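You operate a simulated robot arm through the tools that you are given. There is no shell and no other tool. Be economical: measure what you need, move in short steps, check, and stop when the job is done.

You are at the controls of a simulated robot arm. One attempt, no reset.

Task
Clamp the taped carton and stick the matching label on its top.
Fine: free the holder's jaw, slide it up to the carton, lock its lever; press the label on.
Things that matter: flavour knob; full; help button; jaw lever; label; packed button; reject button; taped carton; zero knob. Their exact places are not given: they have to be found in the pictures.

Only the result counts: the job must be done as asked and must still hold three seconds after the hand-in. Knocking over, shifting, dropping, spilling or breaking anything else fails it.

Robot
A 7-joint arm with a fingered hand on a trunk, on a base that drives. Base frame: it is fixed to the floor where the robot stands at the start and does not move with it; the origin is under the middle of the robot, x ahead of it, y to its left, z up; the surface under the hand at the start is at about z = 850. Units: mm, degrees, N and s.
Its first joint turns from -115.0 to 115.0 degrees. Places, roughly: flavour knob [600, -200, 1200]; full [600, 200, 1000]; help button [600, -300, 1100]; jaw lever [700, 0, 1000]; label [500, 1000, 1000]; packed button [600, -100, 900]; reject button [600, -200, 900]; zero knob [600, -300, 900]. Payload 5 kg.
The TCP is the grasp point between the finger pads, 32 mm short of the fingertips. In the tool frame z runs along the fingers and y along their closing line. The gripper opens to 160 mm. The gripper's body begins 89 mm behind the TCP. The gripper is a hand of 4 fingers: y runs from the thumb to the fingers, the wrist lies at [0, 0, -267] in the tool frame, and closing takes about 1.5 s.
Orientation is that of the tool frame in the base frame, as a unit quaternion [x, y, z, w]. With the fingers straight down and closing along the base's y, the tool's x points along the base's -x, its y along +y and its z along -z.

Tools
- The arm moves only by the tool jog_arm. Its argument "moves" is a list of rows, each a list of 6 numbers: the shift along the tool's x, y, z in mm, then the turn, a rotation vector about the tool's x, y, z in degrees. In form: [[tx, ty, tz, ax, ay, az], ...]. A call has 1 to 20 rows; each row shifts and turns the commanded pose from where the row before left it, along the tool's axes as they then stand. "hand" is the finger opening in mm, from 0 to 160, set as the call begins (left out, the last holds). Each row takes 0.2 s and may step no farther than 50 mm and 8.6 degrees from the row before; otherwise, or with a gripper value out of range, the whole call is refused. A pose out of reach is approached as far as the arm can. The call stops where the force on the tool passes 90 N (or 10 N more than at its start, if that is more) or the arm is blocked; 0.2 s more then pass. Each finger travels about 45 mm/s and halts on what it meets, pressing with about 33 N; the grip force reading is that of the motor and also rises with nothing between the fingers. The clock runs only during rows and for 0.2 s after the last one: add rows that do not move to give the fingers time. It gives the time, the measured TCP pose, the force on the tool (base axes), the opening and the grip force at its end, in the units of the frame above (readings bear some noise), with the torque about the TCP (base axes, N m) and any sound that the robot's microphone picked up, and new pictures: "pictures" is both (left out), scene, wrist or none.
- Cameras (640 x 400 px; columns grow to the right, rows downward): "scene" is now at [11.8, 213.5, 1691.9]; the picture's right is [0.27, -0.96, 0.00], its down [-0.77, -0.21, -0.60] and it looks along [0.58, 0.16, -0.80] (base axes); focal length 268 px, centre (320, 200). "wrist" rides on the gripper at [80, -4, -114] in the tool frame; the picture's right is [0.05, 1.00, 0.00], its down [-0.82, 0.04, -0.58] and it looks along [-0.58, 0.03, 0.82] (tool axes); focal length 265 px, centre (320, 200).
- raise_lower(by): slides the trunk up (or, below 0, down) by that many mm; the arm and the scene camera ride with it, the base frame stays. It gives what a move gives, with no picture.
- drive_base(legs): drives the robot by 1 to 6 legs, each [ahead, turn to the left] in mm and degrees, along the robot's own axes; the way and the turn of a leg run together, so that a leg with both is an arc; at most 1500 mm and 180 degrees a leg. The arm and the cameras ride along, it lands a little off, and it stops where it bumps. It gives what a move gives, and a new picture of the scene camera.
- move_fingers(finger1, finger2, finger3, thumb_bend): sets how far each is bent, from 0 (flat) to 1 (curled in); at 0.3 the hand is open as for a grip, at 0.7 the pads meet at the TCP. One left out holds its place. A second passes; each finger stops where it meets its share of the squeeze, and holds until it gets a number again. A gripper value or a shape takes the hand back. It gives what a move gives, with no picture; readings hold the bend of each and the force on the fingers (four entries, about 0 where the hand has none), thumb and palm.
- set_grasp(shape): the hand has 4 fingers and takes this shape, open, in about a second: jaw (thumb against the fingers, like two jaws); tri (thumb and two fingers); tip (a fingertip pinch); poke (one finger out to press); point (the index stretched); flat (the hand flat); cup (the hand cupped); fist (a fist). The gripper value then closes the fingers along that shape, each until it touches; the sizes above hold for jaw. It gives what a move gives, with no picture.
- aim_head(pan, tilt): turns the head with the scene camera to pan (to the left, within 155 degrees either way) and tilt (down, from -29 to 69), counted from straight ahead of the robot. It gives what a move gives, and a new picture of the scene camera.
- pixel_to_xyz(camera, pixels): for up to 12 pixels [column, row] of the newest picture of that camera ("zoom" is the newest enlarged one), the place [x, y, z] in the base frame of the surface seen there, good to about 3 mm, but the place of the scene camera against the robot may be out by one fixed shift of up to 12 mm in any direction. It takes no simulated time.
- zoom(camera, box): a new picture of the part [left, top, right, bottom] of that camera's present view, enlarged. It takes no simulated time.
- job_done(): hands the job in; it is judged then, once.

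Keep the steps short. Do not move on a guess: measure, check each grasp and each placing, and mend mistakes. In all there are 80 turns and 260 pictures (those below and enlarged ones count). Leave the gripper open and the arm clear of the work at the hand-in unless told otherwise, and finish with a single line.

The tools are called after "Call:" as name(argument=value, ...) on one line, values as JSON. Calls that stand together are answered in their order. jog_arm: Moves the arm, as the interface text tells. Its arguments: {"type":"object","properties":{"moves":{"type":"array","items":{"type":"array","items":{"type":"number"}}},"hand":{"type":"number"},"pictures":{"type":"string","enum":["both","scene","wrist","none"]}},"required":["moves"]} The other tools are called the same way: raise_lower (by) slides the trunk up or down; set_grasp (shape) gives the hand a shape; move_fingers (finger1, finger2, finger3, thumb_bend) moves the fingers one by one; drive_base (legs) drives the base; aim_head (pan, tilt) turns the head that bears the scene camera; pixel_to_xyz (camera, pixels) gives the place of the surface under pixels of a picture; zoom (camera, box) takes an enlarged picture of a part of a camera's view; job_done () hands the job in.

At the start:

```text
clock: 0.0
position: [636.5, -37.2, 1298.2]
ee_rot: [0.001, 1.0, 0.001, 0.0]
contact_force: [0.3, 1.4, -0.1]
moment: [0.01, 0.04, 0.01]
finger_gap: 159.7
grasp_force: 0.0
shape: jaw
bend: [0.3, 0.3, 0.3, 0.3]
finger forces: [0.1, 0.1, 0.0, 0.0, 0.0, 0.1]
trunk travel left (down, up): [-550.0, 440.0]
robot x, y, heading: [0.4, 1.6, 0.1]
head pan, tilt: [15.4, 53.1]
```

scene: 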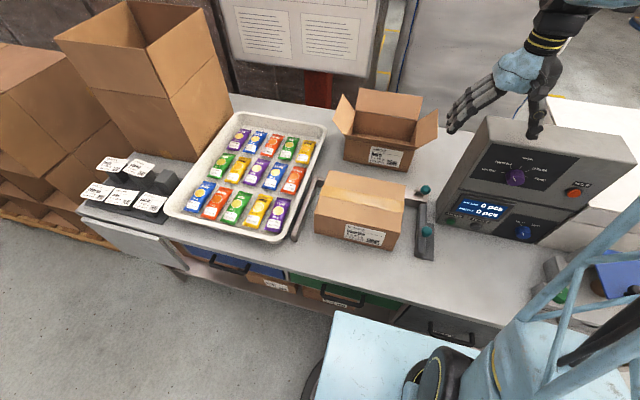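
wrist: 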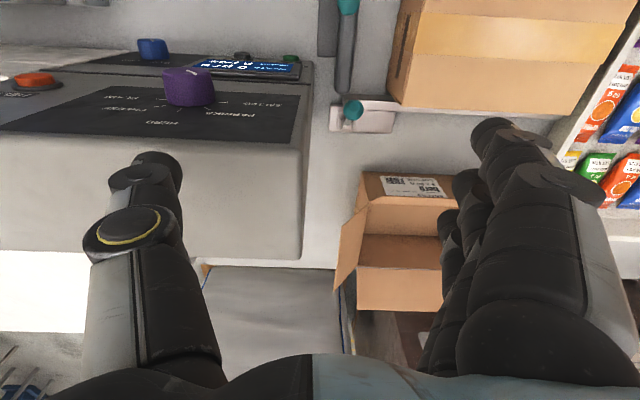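

I see the taped carton at about (360,215), a holder with teal knobs at (425,190) and (427,230), and labels on the left at (125,185). I'll zoom in on each before moving.

Call:
zoom(camera="scene", box=[280, 150, 460, 270])

Call:
zoom(camera="scene", box=[70, 140, 200, 225])

Call:
zoom(camera="scene", box=[230, 0, 390, 80])

Call:
zoom(camera="scene", box=[430, 110, 640, 250])

Call:
zoom(camera="scene", box=[330, 215, 400, 255])

```text
3.33 times, centred on (370, 210) of scene
```

zoom: 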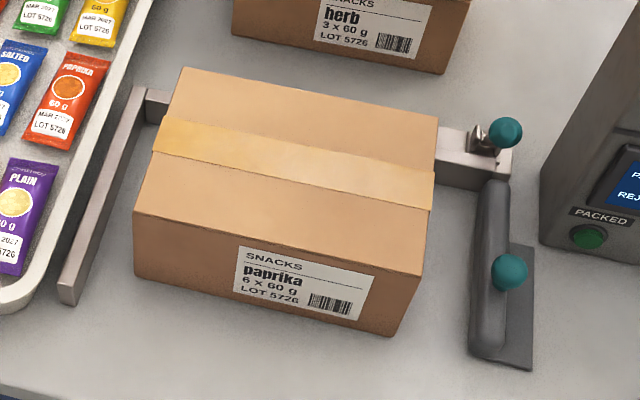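

```text
4.71 times, centred on (135, 182) of scene
```

zoom: 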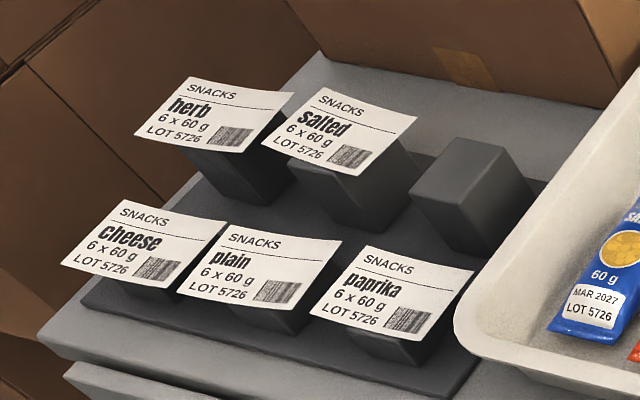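

```text
4.00 times, centred on (310, 40) of scene
```

zoom: 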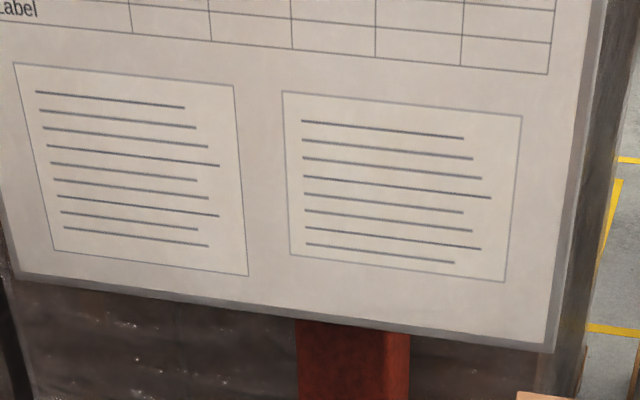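

```text
2.86 times, centred on (535, 180) of scene
```

zoom: 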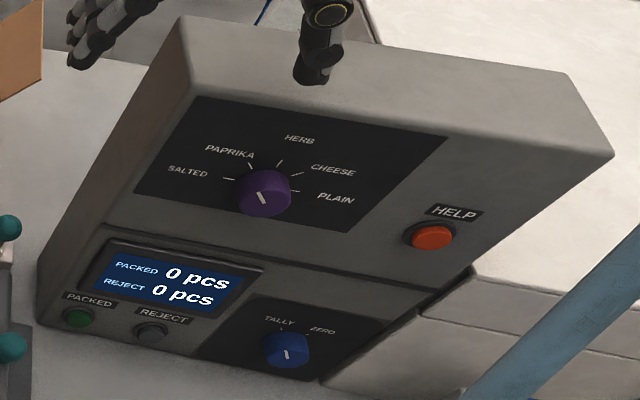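

```text
9.14 times, centred on (365, 235) of scene
```

zoom: 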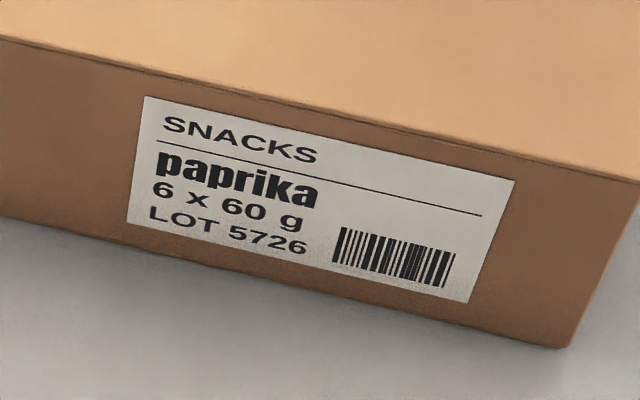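

The carton says paprika 6 x 60 g, and the matching label is the front-right one on the stand. Next I'll measure the carton, holder and label.

Call:
zoom(camera="scene", box=[395, 165, 455, 270])

Call:
pixel_to_xyz(camera="scene", pixels=[[425, 189], [427, 230], [418, 210], [412, 250], [405, 190], [332, 173], [320, 209], [401, 184], [397, 227], [298, 235], [320, 180], [416, 188]])

Call:
pixel_to_xyz(camera="scene", pixels=[[146, 190], [166, 195], [160, 208], [134, 204], [152, 199], [154, 212], [122, 195], [165, 178], [362, 200], [420, 245], [430, 255], [400, 290]])

```text
3.81 times, centred on (425, 218) of scene
```

zoom: 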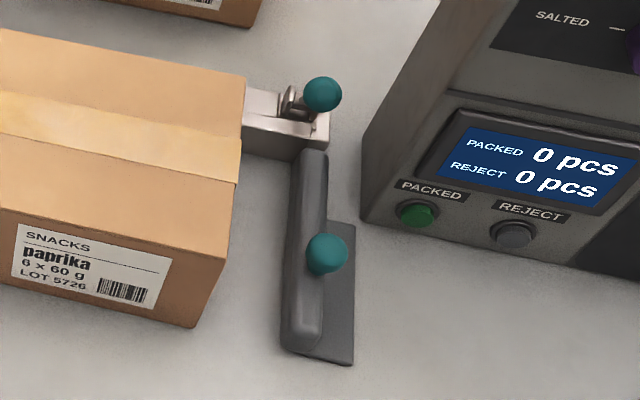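

```text
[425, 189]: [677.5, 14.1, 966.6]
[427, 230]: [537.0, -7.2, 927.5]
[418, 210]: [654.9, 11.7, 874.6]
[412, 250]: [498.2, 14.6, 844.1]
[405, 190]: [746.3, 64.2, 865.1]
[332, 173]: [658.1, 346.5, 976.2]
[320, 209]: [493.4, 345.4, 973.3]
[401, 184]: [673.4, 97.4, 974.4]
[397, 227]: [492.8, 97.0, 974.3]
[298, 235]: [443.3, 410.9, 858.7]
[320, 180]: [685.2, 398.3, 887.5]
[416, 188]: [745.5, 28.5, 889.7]
```

```text
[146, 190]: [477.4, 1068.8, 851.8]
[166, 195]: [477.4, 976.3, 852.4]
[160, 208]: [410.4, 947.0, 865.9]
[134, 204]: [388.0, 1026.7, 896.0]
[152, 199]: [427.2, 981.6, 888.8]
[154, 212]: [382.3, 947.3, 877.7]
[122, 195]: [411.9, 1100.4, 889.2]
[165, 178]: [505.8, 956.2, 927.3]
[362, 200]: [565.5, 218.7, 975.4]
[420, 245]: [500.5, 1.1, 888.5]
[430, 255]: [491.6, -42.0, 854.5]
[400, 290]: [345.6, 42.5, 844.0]
```

Two teal knobs: one is a handle on the dark jaw (about [537,-7,927]), the other sits on the rail block (about [677,14,967]). I'll look closer through the wrist camera, zooming at (350,70).

Call:
zoom(camera="wrist", box=[300, 0, 440, 160])

Call:
pixel_to_xyz(camera="wrist", pixels=[[352, 110], [347, 5], [335, 125], [380, 105], [345, 60], [330, 40], [360, 125], [440, 90], [590, 110], [400, 60]])

```text
2.50 times, centred on (370, 80) of wrist
```

zoom: 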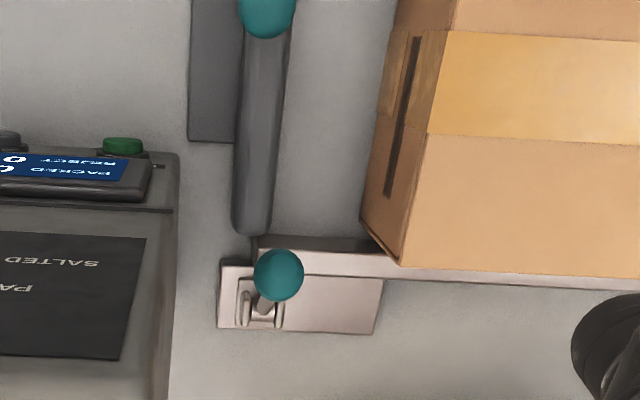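

```text
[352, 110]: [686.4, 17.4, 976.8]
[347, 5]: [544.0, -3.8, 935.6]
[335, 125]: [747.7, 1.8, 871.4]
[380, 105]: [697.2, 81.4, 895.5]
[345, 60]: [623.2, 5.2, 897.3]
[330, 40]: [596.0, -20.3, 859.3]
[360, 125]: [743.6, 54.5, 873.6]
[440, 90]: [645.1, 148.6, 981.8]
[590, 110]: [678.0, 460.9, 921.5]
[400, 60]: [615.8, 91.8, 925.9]
```

Wrist minus scene readings give a scene shift of roughly (+8,+4,+9). I'll measure how close the control box is to the lever, and the left rail of the holder.

Call:
pixel_to_xyz(camera="scene", pixels=[[488, 122], [440, 215], [445, 222], [470, 150], [632, 158], [309, 200], [302, 228], [313, 200], [316, 181], [318, 228], [345, 100], [420, 160]])

Call:
zoom(camera="scene", box=[285, 160, 345, 250])

Call:
pixel_to_xyz(camera="wrist", pixels=[[300, 145], [312, 70], [290, 250], [308, 100], [352, 130], [341, 128], [350, 120], [360, 200]])

```text
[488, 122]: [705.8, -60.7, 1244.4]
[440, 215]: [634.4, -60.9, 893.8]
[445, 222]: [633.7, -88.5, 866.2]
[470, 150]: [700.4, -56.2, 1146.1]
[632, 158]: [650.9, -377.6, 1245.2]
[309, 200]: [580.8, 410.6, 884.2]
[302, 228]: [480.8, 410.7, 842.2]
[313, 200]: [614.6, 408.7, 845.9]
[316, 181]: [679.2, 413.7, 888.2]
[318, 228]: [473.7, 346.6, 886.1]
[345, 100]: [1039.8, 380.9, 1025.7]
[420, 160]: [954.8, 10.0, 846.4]
```

```text
4.44 times, centred on (315, 205) of scene
```

zoom: 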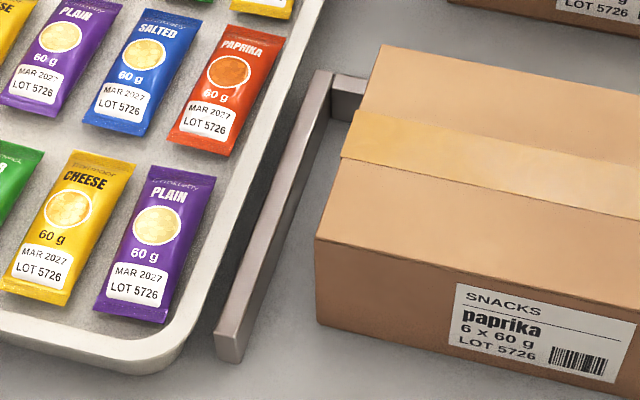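

```text
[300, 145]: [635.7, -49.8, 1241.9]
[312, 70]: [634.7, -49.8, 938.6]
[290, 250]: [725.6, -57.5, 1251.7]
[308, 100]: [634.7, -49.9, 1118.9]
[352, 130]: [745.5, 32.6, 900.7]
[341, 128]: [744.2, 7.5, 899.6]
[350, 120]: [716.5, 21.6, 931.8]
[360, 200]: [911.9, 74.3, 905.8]
```

The control box wall is at y≈-50, with x>635 and a top at 1250. The carton's right face is at y≈100, and the left stop is at y≈415. I'll move the hand up and left over the carton and yaw it, so the wrist camera sees the lever from the side.

Call:
jog_arm(moves=[[9, 41, 0, 0, 0, 0], [9, 41, 0, 0, 0, 0], [9, 41, 0, 0, 0, 0], [9, 42, 0, 0, 0, 0], [0, 0, 46, 0, 0, 8.2], [0, 0, 46, 0, 0, 8.2], [0, 0, 46, 0, 0, 8.2], [0, 0, 46, 0, 0, 8.2], [0, 0, 40, 0, 0, 8.2]], pictures="wrist")

```text
clock: 2.0
position: [604.0, 125.6, 1072.9]
ee_rot: [0.351, 0.937, 0.0, -0.001]
contact_force: [0.4, 0.3, 0.2]
moment: [-0.03, -0.01, -0.01]
finger_gap: 160.0
grasp_force: 0.1
shape: jaw
bend: [0.3, 0.3, 0.3, 0.3]
finger forces: [0.0, 0.0, 0.0, 0.1, 0.1, 0.0]
trunk travel left (down, up): [-550.0, 440.0]
robot x, y, heading: [2.0, -0.7, -0.1]
head pan, tilt: [15.4, 53.1]
```

wrist: 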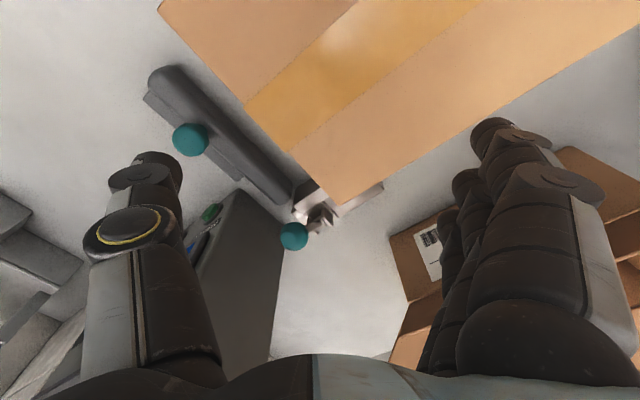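

Call:
zoom(camera="wrist", box=[240, 150, 400, 260])

Call:
zoom(camera="wrist", box=[130, 50, 320, 190])

Call:
pixel_to_xyz(camera="wrist", pixels=[[294, 235], [304, 226], [312, 221], [320, 214], [330, 214], [300, 212], [308, 188], [190, 139], [170, 80], [290, 195], [340, 205], [375, 188]])

```text
3.64 times, centred on (320, 205) of wrist
```

zoom: 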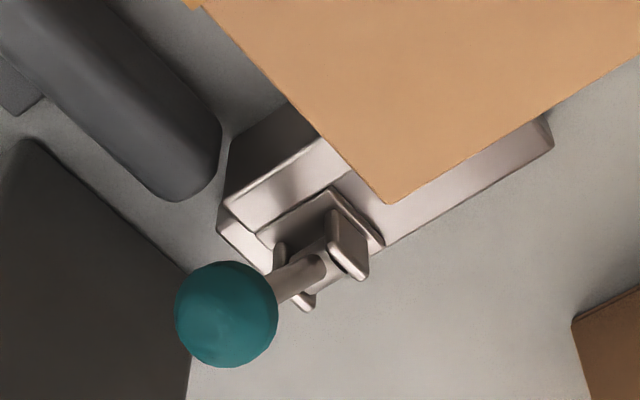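

```text
2.86 times, centred on (225, 120) of wrist
```

zoom: 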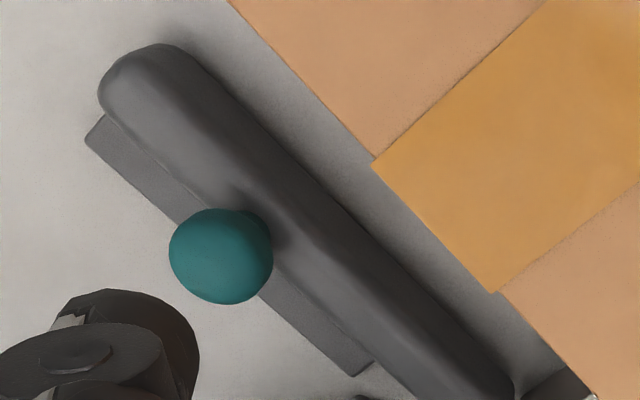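

```text
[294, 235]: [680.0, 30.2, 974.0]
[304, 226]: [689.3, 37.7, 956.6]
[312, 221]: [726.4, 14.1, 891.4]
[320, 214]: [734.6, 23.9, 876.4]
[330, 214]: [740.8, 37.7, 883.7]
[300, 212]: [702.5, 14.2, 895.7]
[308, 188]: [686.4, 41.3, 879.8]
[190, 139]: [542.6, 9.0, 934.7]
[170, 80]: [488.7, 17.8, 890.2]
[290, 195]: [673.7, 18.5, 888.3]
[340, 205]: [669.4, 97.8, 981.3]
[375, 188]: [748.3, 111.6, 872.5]
```

The fork ears have their axis along y, so the lever swings in the x-z plane. The pivot is near (735,22,885) and the knob near (683,20,972). I'll yaw the hand another -49° so it closes along x and clears the control box, narrow the opening, and hover over the knob.

Call:
jog_arm(moves=[[0, 0, -20, 0, 0, 8.2], [0, 0, -20, 0, 0, 8.2], [0, 0, 0, 0, 0, 8.2], [0, 0, 0, 0, 0, 8.2], [0, 0, 0, 0, 0, 8.2], [0, 0, 0, 0, 0, 8.1], [-35, 26, 0, 0, 0, 0], [-35, 26, 0, 0, 0, 0], [-35, 27, 0, 0, 0, 0], [0, 0, 0, 0, 0, 0]], hand=80, pictures="both")

```text
clock: 4.2
position: [679.9, 23.8, 1109.4]
ee_rot: [0.708, 0.706, 0.0, 0.0]
contact_force: [0.6, -0.3, -0.2]
moment: [0.01, 0.01, 0.0]
finger_gap: 80.7
grasp_force: 0.1
shape: jaw
bend: [0.72, 0.72, 0.72, 0.7]
finger forces: [0.0, 0.0, 0.0, 0.0, 0.1, 0.0]
trunk travel left (down, up): [-550.0, 440.0]
robot x, y, heading: [3.2, -0.1, 0.0]
head pan, tilt: [15.4, 53.1]
```

scene: 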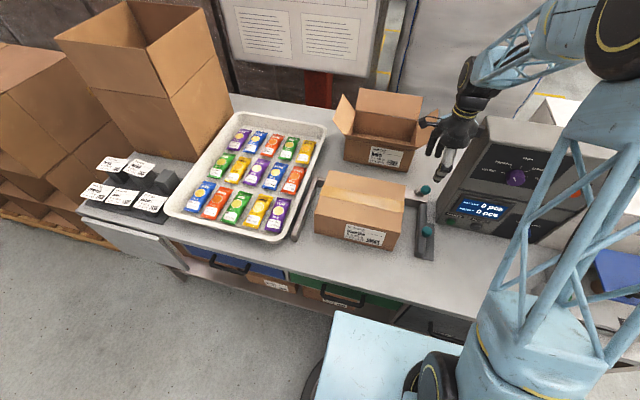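
wrist: 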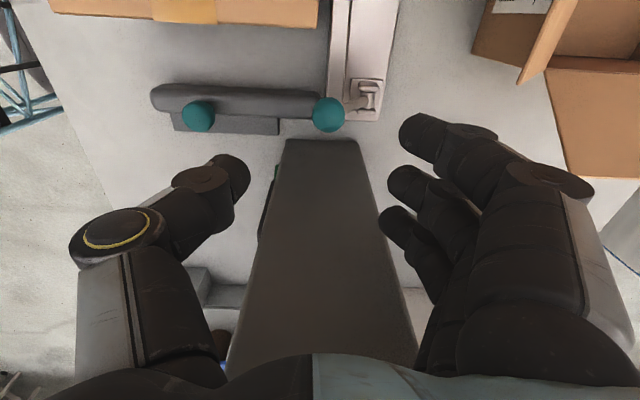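

Call:
zoom(camera="wrist", box=[270, 50, 430, 150])

Call:
pixel_to_xyz(camera="wrist", pixels=[[328, 115], [347, 107], [360, 98], [373, 85], [340, 60], [320, 105], [200, 116], [160, 95], [250, 95], [365, 25], [310, 15], [200, 125]])

```text
4.00 times, centred on (350, 100) of wrist
```

zoom: 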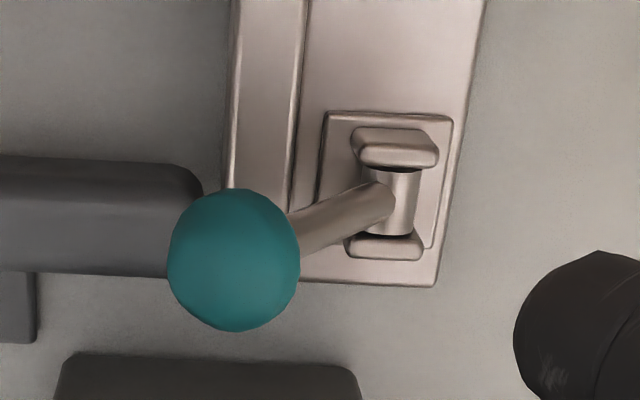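

```text
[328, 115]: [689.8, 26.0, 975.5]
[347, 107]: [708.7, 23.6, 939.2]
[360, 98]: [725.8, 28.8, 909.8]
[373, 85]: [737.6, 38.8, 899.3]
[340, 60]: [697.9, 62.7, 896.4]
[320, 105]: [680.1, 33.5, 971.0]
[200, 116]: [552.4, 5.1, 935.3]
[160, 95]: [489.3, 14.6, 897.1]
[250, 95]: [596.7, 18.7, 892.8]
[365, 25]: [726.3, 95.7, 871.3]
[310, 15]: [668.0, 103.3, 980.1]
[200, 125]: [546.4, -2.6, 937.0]
```

From the side, the lever leans toward -x at about 60° from horizontal, pivot (735,25,895), knob centre about (687,22,968). I'll lower the hand to cage the knob, with fingertips at about z=953.

Call:
jog_arm(moves=[[0, 7, 40, 0, 0, 0], [0, 0, 40, 0, 0, 0], [0, 0, 30, 0, 0, 0], [0, 0, 14, 0, 0, 0]], pictures="both")

```text
clock: 5.2
position: [690.6, 22.1, 988.9]
ee_rot: [0.708, 0.706, 0.0, 0.0]
contact_force: [0.0, 0.3, -0.3]
moment: [-0.01, 0.02, -0.01]
finger_gap: 80.7
grasp_force: 0.0
shape: jaw
bend: [0.72, 0.72, 0.72, 0.7]
finger forces: [0.0, 0.0, 0.0, 0.1, 0.0, 0.1]
trunk travel left (down, up): [-550.0, 440.0]
robot x, y, heading: [-0.1, 1.3, 0.1]
head pan, tilt: [15.4, 53.1]
```

scene: 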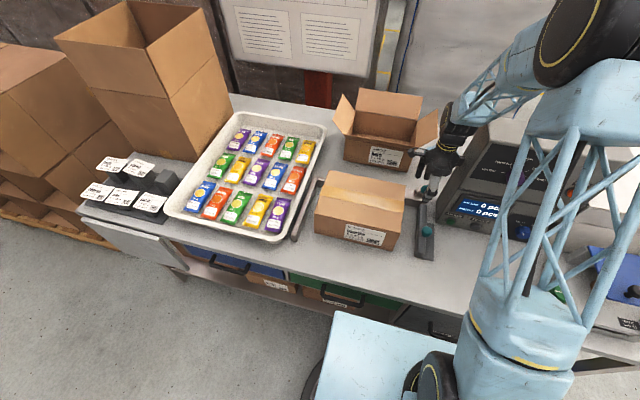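
wrist: 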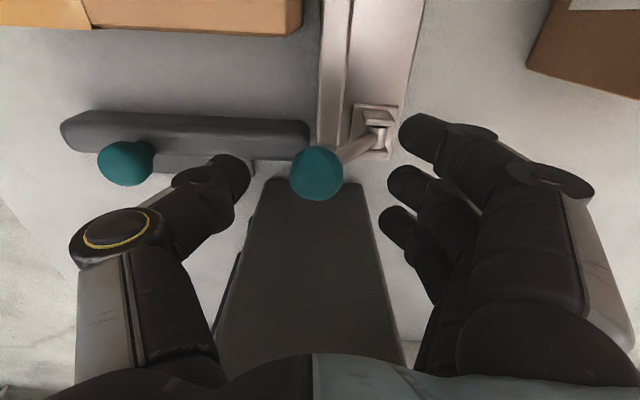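

The knob at (318,172) sits between thumb and fingers. I'll close the hand to 45 mm around it.

Call:
jog_arm(moves=[[0, -3, 0, 0, 0, 0], [0, 0, 0, 0, 0, 0], [0, 0, 0, 0, 0, 0], [0, 0, 0, 0, 0, 0], [0, 0, 0, 0, 0, 0]], hand=42, pictures="wrist")

```text
clock: 6.4
position: [686.8, 22.1, 990.9]
ee_rot: [0.707, 0.707, 0.001, 0.0]
contact_force: [-0.5, 0.4, 0.1]
moment: [0.01, 0.02, 0.01]
finger_gap: 42.5
grasp_force: 0.0
shape: jaw
bend: [0.73, 0.73, 0.73, 0.7]
finger forces: [0.0, 0.0, 0.0, 0.0, 0.1, 0.0]
trunk travel left (down, up): [-550.0, 440.0]
robot x, y, heading: [-0.3, -2.5, -0.2]
head pan, tilt: [15.4, 53.1]
```

wrist: 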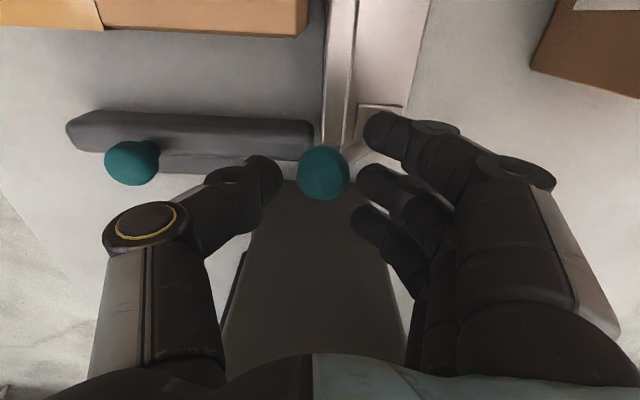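

Caged. I'll push gently toward +x along the lever's arc and watch the force.

Call:
jog_arm(moves=[[0, 9, -4, 0, 0, 0], [0, 9, -4, 0, 0, 0], [0, 9, -2, 0, 0, 0], [0, 9, -1, 0, 0, 0]], pictures="wrist")

```text
clock: 7.4
position: [719.5, 20.4, 1004.1]
ee_rot: [0.707, 0.707, 0.001, 0.001]
contact_force: [-9.1, 0.3, 12.0]
moment: [-0.02, 0.65, -0.02]
finger_gap: 49.0
grasp_force: 0.0
shape: jaw
bend: [0.73, 0.73, 0.73, 0.7]
finger forces: [0.0, 0.1, 0.0, 0.0, 15.4, 0.1]
trunk travel left (down, up): [-550.0, 440.0]
robot x, y, heading: [0.8, -0.4, -0.0]
head pan, tilt: [15.4, 53.1]
```

wrist: 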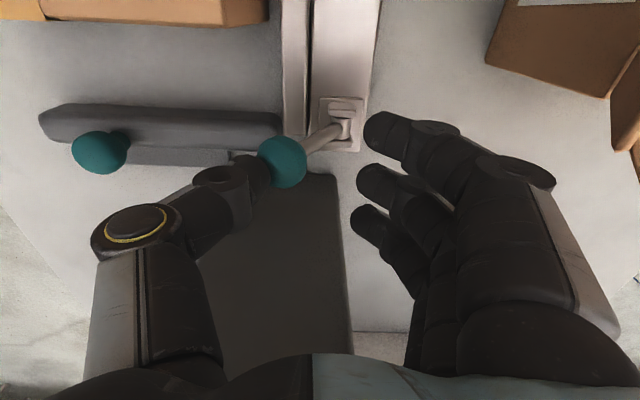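

The thumb has touched the knob (15 N). I'll check whether the lever moved.

Call:
pixel_to_xyz(camera="wrist", pixels=[[285, 155], [310, 145], [325, 135], [340, 110]])

Call:
zoom(camera="wrist", box=[230, 80, 390, 200])

```text
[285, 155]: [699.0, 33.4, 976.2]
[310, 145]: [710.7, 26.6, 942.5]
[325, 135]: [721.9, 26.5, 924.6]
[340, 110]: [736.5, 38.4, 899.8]
```

```text
3.33 times, centred on (310, 140) of wrist
```

zoom: 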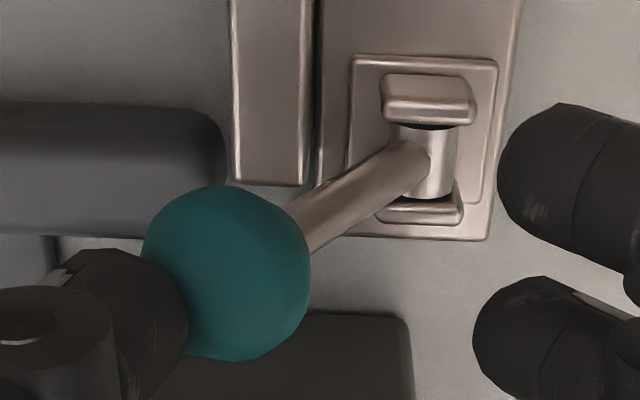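

The knob barely moved and the thumb is high on the ball. I'll lower a bit and push further.

Call:
jog_arm(moves=[[0, -8, 0, 0, 0, 0], [0, 0, 14, 0, 0, 0], [0, 8, 0, 0, 0, 0], [0, 8, 0, 0, 0, 0], [0, 8, 0, 0, 0, 0]], pictures="wrist")

Call:
pixel_to_xyz(camera="wrist", pixels=[[280, 160], [300, 150], [310, 145], [325, 135]])

```text
clock: 8.6
position: [730.6, 21.4, 997.1]
ee_rot: [0.707, 0.707, 0.002, 0.002]
contact_force: [-23.7, -0.1, 63.2]
moment: [-0.01, 3.99, 0.02]
finger_gap: 66.1
grasp_force: 0.2
shape: jaw
bend: [0.73, 0.73, 0.73, 0.7]
finger forces: [0.0, 0.1, 0.1, 0.1, 62.3, 0.0]
trunk travel left (down, up): [-550.0, 440.0]
robot x, y, heading: [-1.6, -1.2, 0.1]
head pan, tilt: [15.4, 53.1]
stopped in row 5: the force on the tool passed its limit at 91 N (the readings are from after the stop); the commanded pose is now the measured one
```

wrist: 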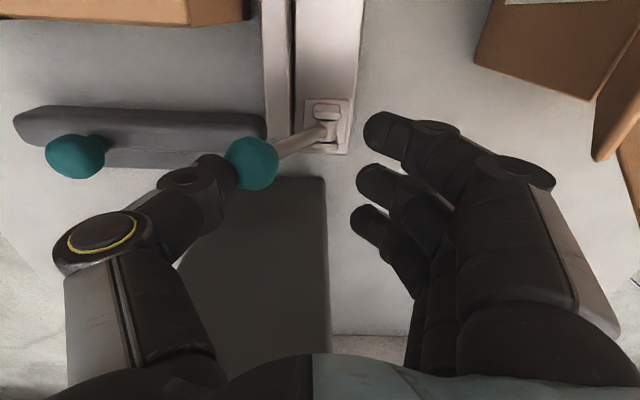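

```text
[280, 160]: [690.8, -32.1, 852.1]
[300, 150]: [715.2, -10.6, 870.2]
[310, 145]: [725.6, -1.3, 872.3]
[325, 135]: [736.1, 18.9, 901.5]
```

Toward +x the lever is at its stop, so I'll back off and push it the other way (-x and down) with the fingers.

Call:
jog_arm(moves=[[0, -20, 0, 0, 0, 0], [0, -20, 0, 0, 0, 0], [0, -8, 3, 0, 0, 0], [0, -8, 4, 0, 0, 0], [0, -8, 5, 0, 0, 0]], pictures="wrist")

Call:
zoom(camera="wrist", box=[270, 60, 450, 220])

```text
clock: 9.8
position: [671.0, 22.5, 976.9]
ee_rot: [0.708, 0.706, 0.001, 0.002]
contact_force: [6.9, 0.5, 4.0]
moment: [0.0, -0.25, 0.01]
finger_gap: 45.5
grasp_force: 0.1
shape: jaw
bend: [0.73, 0.72, 0.73, 0.7]
finger forces: [0.0, 6.6, 0.0, 0.0, 0.0, 0.1]
trunk travel left (down, up): [-550.0, 440.0]
robot x, y, heading: [-1.5, -1.0, 0.0]
head pan, tilt: [15.4, 53.1]
```

wrist: 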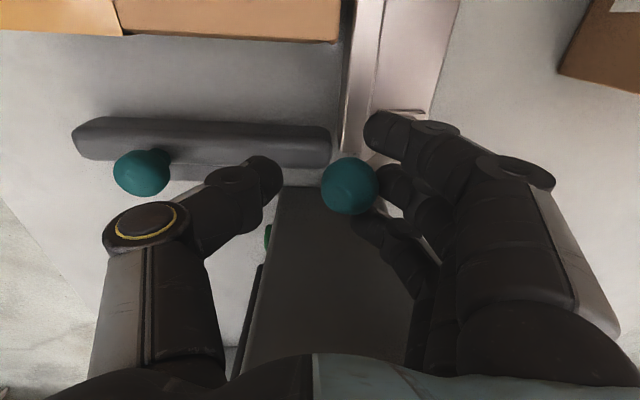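

```text
2.50 times, centred on (360, 140) of wrist
```

zoom: 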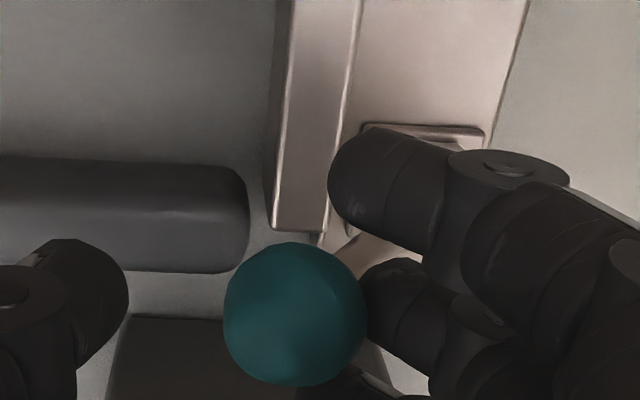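

The middle finger is touching (6.6 N). Pushing on toward -x and down.

Call:
jog_arm(moves=[[0, -8, 6, 0, 0, 0], [0, -8, 6, 0, 0, 0], [0, -6, 6, 0, 0, 0]], pictures="wrist")

Call:
zoom(camera="wrist", box=[270, 60, 450, 220])

```text
clock: 10.6
position: [650.4, 21.8, 961.7]
ee_rot: [0.707, 0.707, 0.003, 0.002]
contact_force: [17.8, 4.4, 45.9]
moment: [0.01, -3.09, 0.25]
finger_gap: 51.3
grasp_force: 0.1
shape: jaw
bend: [0.73, 0.73, 0.73, 0.7]
finger forces: [0.1, 41.3, 0.0, 0.1, 0.0, 0.0]
trunk travel left (down, up): [-550.0, 440.0]
robot x, y, heading: [-1.1, 3.0, -0.0]
head pan, tilt: [15.4, 53.1]
```

wrist: 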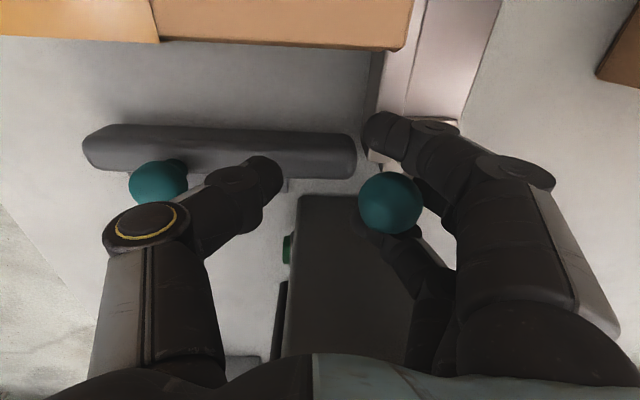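

```text
2.50 times, centred on (360, 140) of wrist
```

zoom: 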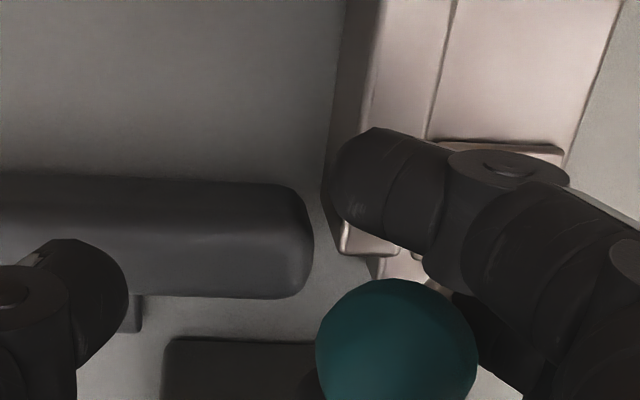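

Call:
pixel_to_xyz(camera="wrist", pixels=[[385, 190], [400, 185], [375, 205]])

```text
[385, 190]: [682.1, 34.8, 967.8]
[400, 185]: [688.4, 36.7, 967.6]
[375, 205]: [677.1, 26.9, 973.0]
```

Down/-x is also at a stop. My earlier +x push was partly pressing down on the ball, which cancelled the torque. I'll retry with the thumb pad lower (TCP z≈970) so the push is clean toward +x.

Call:
jog_arm(moves=[[0, 3, -45, 0, 0, 0], [0, 22, 0, 0, 0, 0], [0, 17, 0, 0, 0, 0], [0, 0, 0, 0, 0, 0], [0, 0, 20, 0, 0, 0], [0, 0, 17, 0, 0, 0], [0, 5, 0, 0, 0, 0]], hand=80, pictures="wrist")

```text
clock: 12.2
position: [695.3, 21.3, 967.4]
ee_rot: [0.708, 0.706, 0.0, 0.0]
contact_force: [0.5, 0.4, -0.7]
moment: [0.02, 0.0, 0.01]
finger_gap: 79.7
grasp_force: 0.1
shape: jaw
bend: [0.72, 0.72, 0.72, 0.7]
finger forces: [0.0, 0.0, 0.1, 0.0, 0.0, 0.1]
trunk travel left (down, up): [-550.0, 440.0]
robot x, y, heading: [-1.7, 0.3, -0.1]
head pan, tilt: [15.4, 53.1]
```

wrist: 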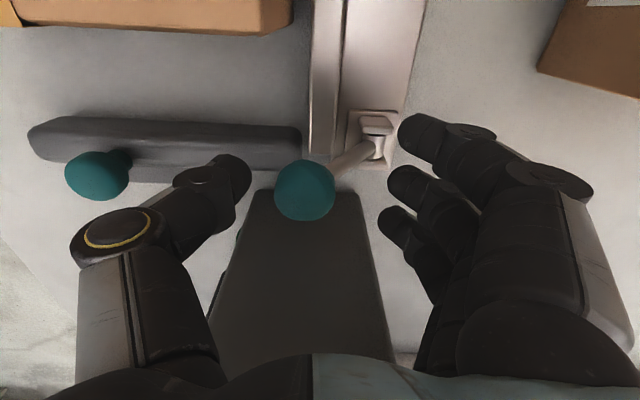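

Call:
jog_arm(moves=[[0, 12, 0, 0, 0, 0], [0, 10, 0, 0, 0, 0], [0, 8, -1, 0, 0, 0], [0, 8, -3, 0, 0, 0], [0, 8, -3, 0, 0, 0]], pictures="wrist")

```text
clock: 13.4
position: [744.4, 22.0, 975.5]
ee_rot: [0.707, 0.707, 0.0, 0.0]
contact_force: [-1.8, -0.1, 0.4]
moment: [0.04, 0.02, -0.04]
finger_gap: 81.7
grasp_force: 0.0
shape: jaw
bend: [0.72, 0.72, 0.72, 0.7]
finger forces: [0.0, 0.0, 0.1, 0.0, 1.1, 0.0]
trunk travel left (down, up): [-550.0, 440.0]
robot x, y, heading: [0.5, -0.2, 0.0]
head pan, tilt: [15.4, 53.1]
```

wrist: 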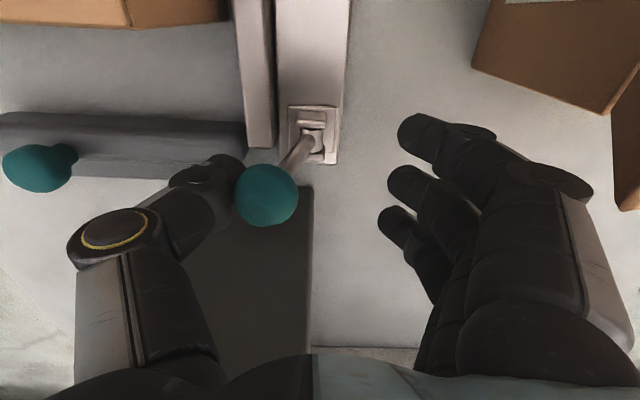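

The lever now turns with about 2 N. I'll continue along the arc.

Call:
jog_arm(moves=[[0, 8, -2, 0, 0, 0], [0, 8, -2, 0, 0, 0], [0, 8, 0, 0, 0, 0], [0, 8, 0, 0, 0, 0]], pictures="wrist")

```text
clock: 14.4
position: [775.6, 21.9, 979.3]
ee_rot: [0.707, 0.707, 0.001, 0.0]
contact_force: [0.5, -0.4, 0.0]
moment: [-0.02, -0.04, -0.03]
finger_gap: 80.5
grasp_force: 0.0
shape: jaw
bend: [0.72, 0.72, 0.72, 0.7]
finger forces: [0.1, 0.0, 0.0, 0.1, 0.0, 0.0]
trunk travel left (down, up): [-550.0, 440.0]
robot x, y, heading: [1.9, 3.6, -0.1]
head pan, tilt: [15.4, 53.1]
```

wrist: 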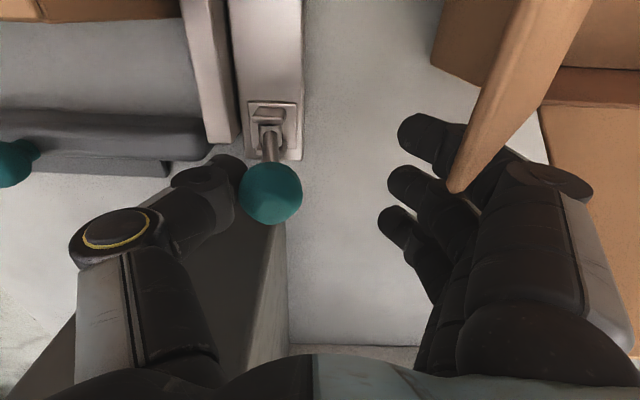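

The lever is almost upright. A flap of the open carton looks close to the fingers at (455,190), so I'll measure it before going on.

Call:
pixel_to_xyz(camera="wrist", pixels=[[455, 188], [485, 130], [540, 40], [270, 180], [272, 150], [415, 130]])

Call:
zoom(camera="scene", box=[330, 70, 490, 200])

```text
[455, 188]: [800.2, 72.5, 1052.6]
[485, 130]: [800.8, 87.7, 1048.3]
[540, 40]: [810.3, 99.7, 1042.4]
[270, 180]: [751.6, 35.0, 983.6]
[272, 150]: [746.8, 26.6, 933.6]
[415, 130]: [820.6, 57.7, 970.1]
```

```text
3.08 times, centred on (410, 135) of scene
```

zoom: 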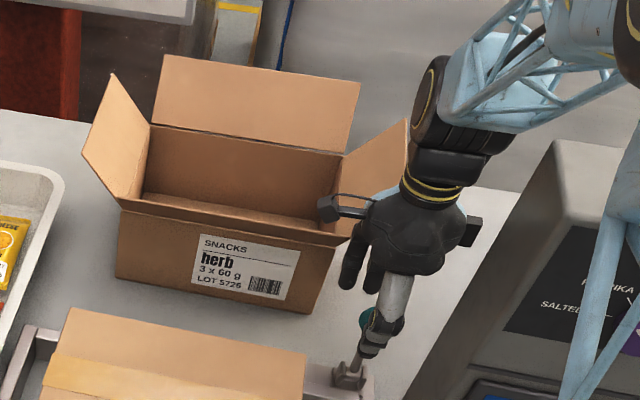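

The flap lip is at y≥72 and z≤1052, close to the index finger. I'll back off, narrow the hand to 45, shift 8 mm toward -y, and then finish the push with the thumb.

Call:
jog_arm(moves=[[-8, -20, 0, 0, 0, 0], [0, -18, 0, 0, 0, 0], [0, 0, 0, 0, 0, 0], [0, 0, 0, 0, 0, 0], [0, 0, 0, 0, 0, 0], [0, 10, -3, 0, 0, 0], [0, 8, 0, 0, 0, 0]], hand=45, pictures="wrist")

```text
clock: 16.0
position: [754.5, 13.0, 981.3]
ee_rot: [0.708, 0.706, 0.0, -0.001]
contact_force: [-0.4, -0.7, -0.3]
moment: [-0.01, 0.0, 0.02]
finger_gap: 45.4
grasp_force: 0.1
shape: jaw
bend: [0.73, 0.73, 0.73, 0.7]
finger forces: [0.1, 0.1, 0.0, 0.1, 0.1, 0.0]
trunk travel left (down, up): [-550.0, 440.0]
robot x, y, heading: [-2.0, 0.7, 0.1]
head pan, tilt: [15.4, 53.1]
```

wrist: 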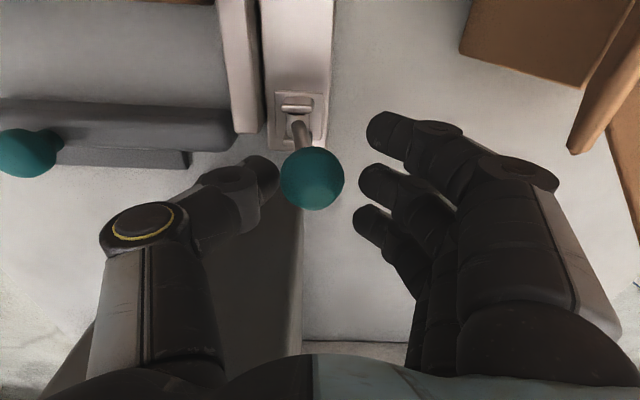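

The lever is just past vertical and the flap is well clear. Continuing toward +x.

Call:
jog_arm(moves=[[0, 8, 0, 0, 0, 0], [0, 8, 0, 0, 0, 0], [0, 8, 0, 0, 0, 0], [0, 6, 2, 0, 0, 0]], pictures="wrist")

Call:
zoom(camera="wrist", box=[200, 60, 400, 220])

```text
clock: 17.0
position: [785.9, 12.9, 979.8]
ee_rot: [0.708, 0.707, 0.001, 0.001]
contact_force: [-0.6, -0.2, -0.1]
moment: [0.01, 0.01, -0.02]
finger_gap: 45.1
grasp_force: 0.1
shape: jaw
bend: [0.73, 0.73, 0.73, 0.7]
finger forces: [0.1, 0.0, 0.1, 0.0, 0.0, 0.0]
trunk travel left (down, up): [-550.0, 440.0]
robot x, y, heading: [-0.1, 4.2, -0.1]
head pan, tilt: [15.4, 53.1]
```

wrist: 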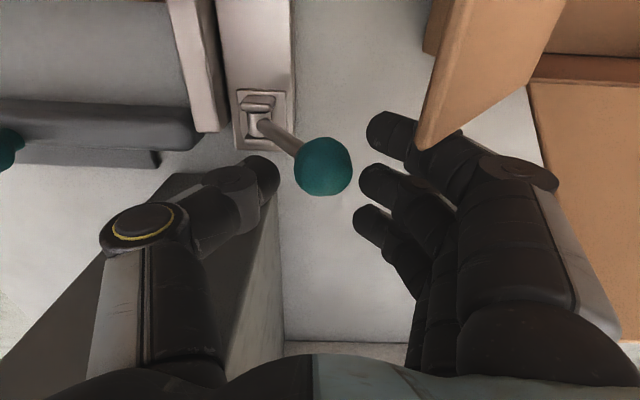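

```text
2.50 times, centred on (300, 140) of wrist
```

zoom: 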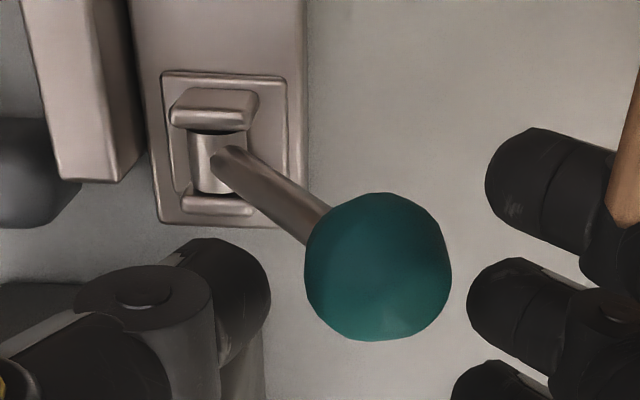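

The lever has fallen past vertical to the far side, clear of the thumb. I'll measure its resting angle.

Call:
pixel_to_xyz(camera="wrist", pixels=[[322, 160], [280, 135], [270, 130], [435, 130], [425, 148], [290, 142]])

```text
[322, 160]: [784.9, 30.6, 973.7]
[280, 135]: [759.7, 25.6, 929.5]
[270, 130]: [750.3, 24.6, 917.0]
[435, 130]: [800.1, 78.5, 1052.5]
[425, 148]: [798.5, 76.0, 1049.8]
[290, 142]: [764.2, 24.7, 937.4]
```

The lever rests leaning to +x (ball about (785,25,966)), so the jaw should be free. I'll lift straight up, retreat to x≈503, then move to y≈-65 with the hand closed, behind the jaw bar's -y face.

Call:
jog_arm(moves=[[0, 0, -45, 0, 0, 0], [0, 0, -45, 0, 0, 0], [0, 0, -40, 0, 0, 0], [0, -48, 0, 0, 0, 0], [0, -48, 0, 0, 0, 0], [0, -48, 0, 0, 0, 0], [0, -48, 0, 0, 0, 0], [0, -48, 0, 0, 0, 0], [0, -43, 0, 0, 0, 0]], pictures="none")

Call:
jog_arm(moves=[[-39, 0, 0, 0, 0, 0], [-39, 0, 0, 0, 0, 0], [0, 0, 45, 0, 0, 0], [0, 0, 45, 0, 0, 0]], hand=0, pictures="both")

```text
clock: 19.0
position: [497.6, 13.5, 1108.2]
ee_rot: [0.708, 0.707, 0.001, 0.001]
contact_force: [-0.4, -1.3, -0.2]
moment: [0.03, -0.02, -0.03]
finger_gap: 45.1
grasp_force: 0.0
shape: jaw
bend: [0.73, 0.73, 0.73, 0.7]
finger forces: [0.1, 0.1, 0.0, 0.0, 0.0, 0.1]
trunk travel left (down, up): [-550.0, 440.0]
robot x, y, heading: [-2.0, 1.4, 0.0]
head pan, tilt: [15.4, 53.1]
```

```text
clock: 20.0
position: [500.2, -64.5, 1017.3]
ee_rot: [0.707, 0.707, 0.001, 0.001]
contact_force: [0.1, -0.2, 0.0]
moment: [0.01, 0.03, 0.02]
finger_gap: 0.0
grasp_force: 32.9
shape: jaw
bend: [0.7, 0.63, 0.7, 0.67]
finger forces: [0.0, 0.0, 0.0, 0.0, 0.0, 0.0]
trunk travel left (down, up): [-550.0, 440.0]
robot x, y, heading: [1.7, 2.6, 0.2]
head pan, tilt: [15.4, 53.1]
```

scene: 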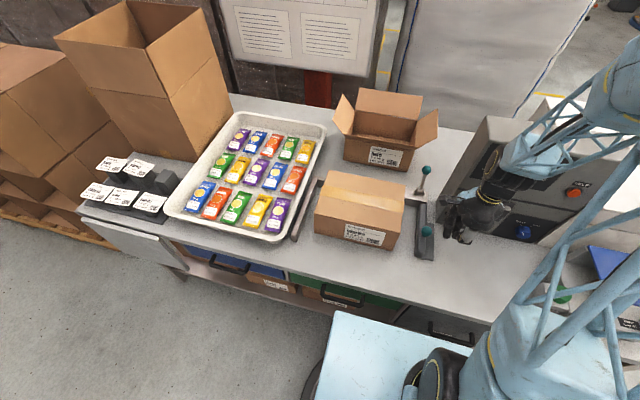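
wrist: 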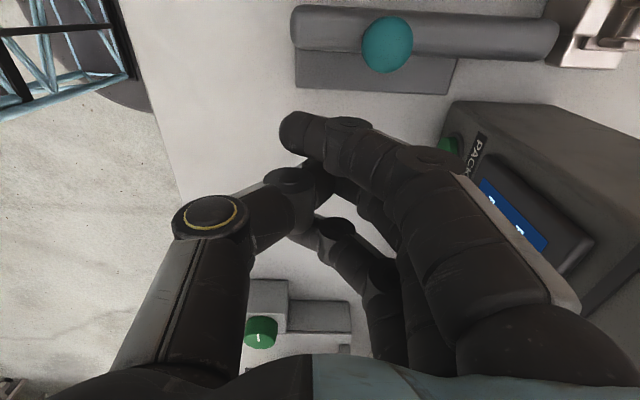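

Before lowering I'll check the clearance of the knuckles to the PACKED button at (447,145), and the exact bar edges.

Call:
pixel_to_xyz(camera="wrist", pixels=[[447, 144], [465, 130], [430, 160], [300, 130], [400, 150], [310, 70], [310, 50], [310, 30], [387, 45], [310, 85], [450, 85], [300, 12]])

```text
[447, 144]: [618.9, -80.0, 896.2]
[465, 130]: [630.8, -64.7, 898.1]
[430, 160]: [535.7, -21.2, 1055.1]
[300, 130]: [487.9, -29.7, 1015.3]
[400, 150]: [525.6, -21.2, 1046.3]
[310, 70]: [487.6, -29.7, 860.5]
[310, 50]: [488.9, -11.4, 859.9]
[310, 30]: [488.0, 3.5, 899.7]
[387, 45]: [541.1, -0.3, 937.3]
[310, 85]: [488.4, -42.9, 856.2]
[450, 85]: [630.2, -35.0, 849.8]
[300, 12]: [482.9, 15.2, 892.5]
```

The button at (619,-80) is clear. The bar's -y face is at y≈0 and its base plate top at z≈860. I'll lower behind the bar to TCP z≈908 and nudge x +8.

Call:
jog_arm(moves=[[-4, 8, 40, 0, 0, 0], [0, 0, 40, 0, 0, 0], [0, 0, 28, 0, 0, 0]], pictures="wrist")

```text
clock: 20.8
position: [506.6, -68.5, 912.8]
ee_rot: [0.708, 0.706, 0.0, 0.001]
contact_force: [-0.2, -0.4, 0.6]
moment: [0.0, -0.01, -0.01]
finger_gap: 0.2
grasp_force: 32.5
shape: jaw
bend: [0.7, 0.63, 0.7, 0.67]
finger forces: [0.1, 0.0, 0.0, 0.0, 0.1, 0.0]
trunk travel left (down, up): [-550.0, 440.0]
robot x, y, heading: [-0.6, 0.5, 0.1]
head pan, tilt: [15.4, 53.1]
```

wrist: 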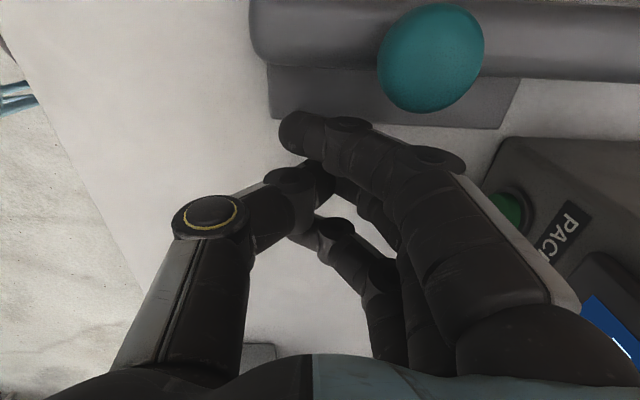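

Clear behind the bar. I'll push toward +y and watch the force.

Call:
jog_arm(moves=[[10, 0, 0, 0, 0, 0], [10, 0, 0, 0, 0, 0], [10, 0, 0, 0, 0, 0], [10, 0, 0, 0, 0, 0]], pictures="both")

```text
clock: 21.8
position: [508.3, -28.1, 911.5]
ee_rot: [0.708, 0.706, 0.0, 0.0]
contact_force: [0.2, 0.3, -0.3]
moment: [-0.01, 0.0, 0.03]
finger_gap: 0.0
grasp_force: 32.7
shape: jaw
bend: [0.7, 0.63, 0.7, 0.67]
finger forces: [0.0, 0.0, 0.0, 0.0, 0.0, 0.0]
trunk travel left (down, up): [-550.0, 440.0]
robot x, y, heading: [-2.7, -1.6, -0.2]
head pan, tilt: [15.4, 53.1]
```

scene: 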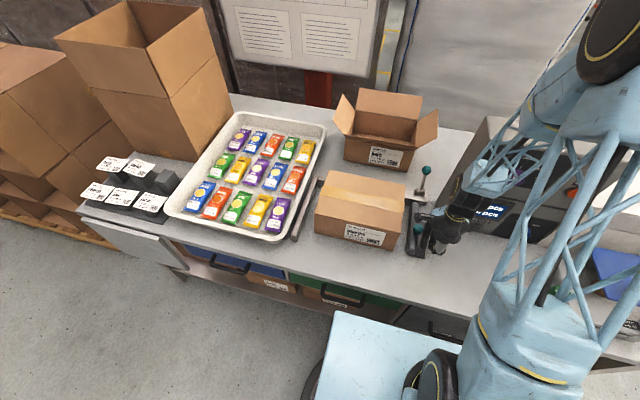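
wrist: 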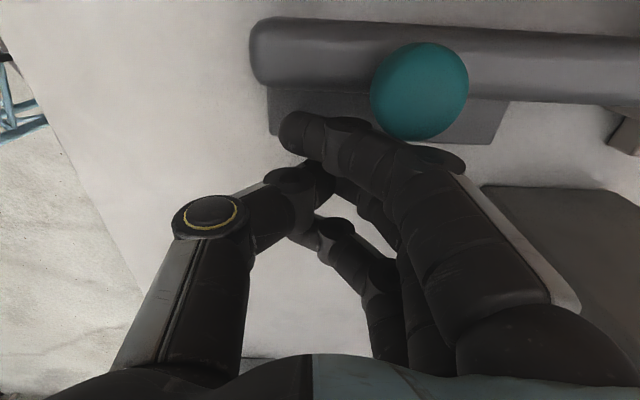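

Call:
jog_arm(moves=[[8, 0, 0, 0, 0, 0], [8, 0, 0, 0, 0, 0], [8, 0, 0, 0, 0, 0]], pictures="wrist")

Call:
pixel_to_xyz(camera="wrist", pixels=[[300, 50], [280, 110], [280, 30], [550, 60], [420, 90], [290, 90]])

```text
clock: 22.6
position: [510.6, -4.9, 911.2]
ee_rot: [0.708, 0.707, 0.0, 0.001]
contact_force: [-0.5, 0.2, 0.6]
moment: [-0.02, -0.01, 0.0]
finger_gap: 0.0
grasp_force: 33.4
shape: jaw
bend: [0.7, 0.63, 0.7, 0.67]
finger forces: [0.0, 0.0, 0.1, 0.1, 0.0, 0.0]
trunk travel left (down, up): [-550.0, 440.0]
robot x, y, heading: [2.2, 0.2, 0.2]
head pan, tilt: [15.4, 53.1]
```

wrist: 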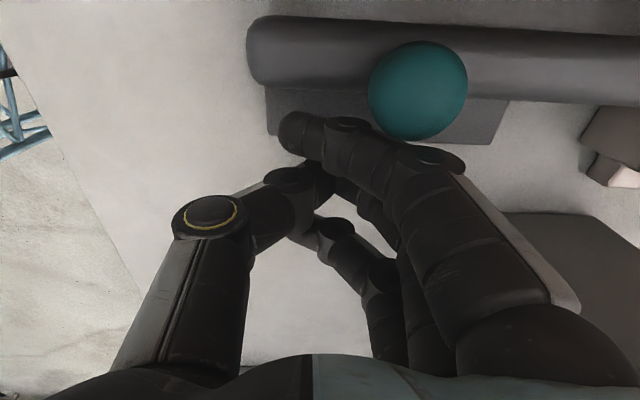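

```text
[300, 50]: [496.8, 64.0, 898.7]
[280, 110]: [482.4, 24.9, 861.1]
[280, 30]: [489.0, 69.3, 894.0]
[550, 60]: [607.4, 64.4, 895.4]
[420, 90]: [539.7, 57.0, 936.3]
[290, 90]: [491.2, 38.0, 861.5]
```

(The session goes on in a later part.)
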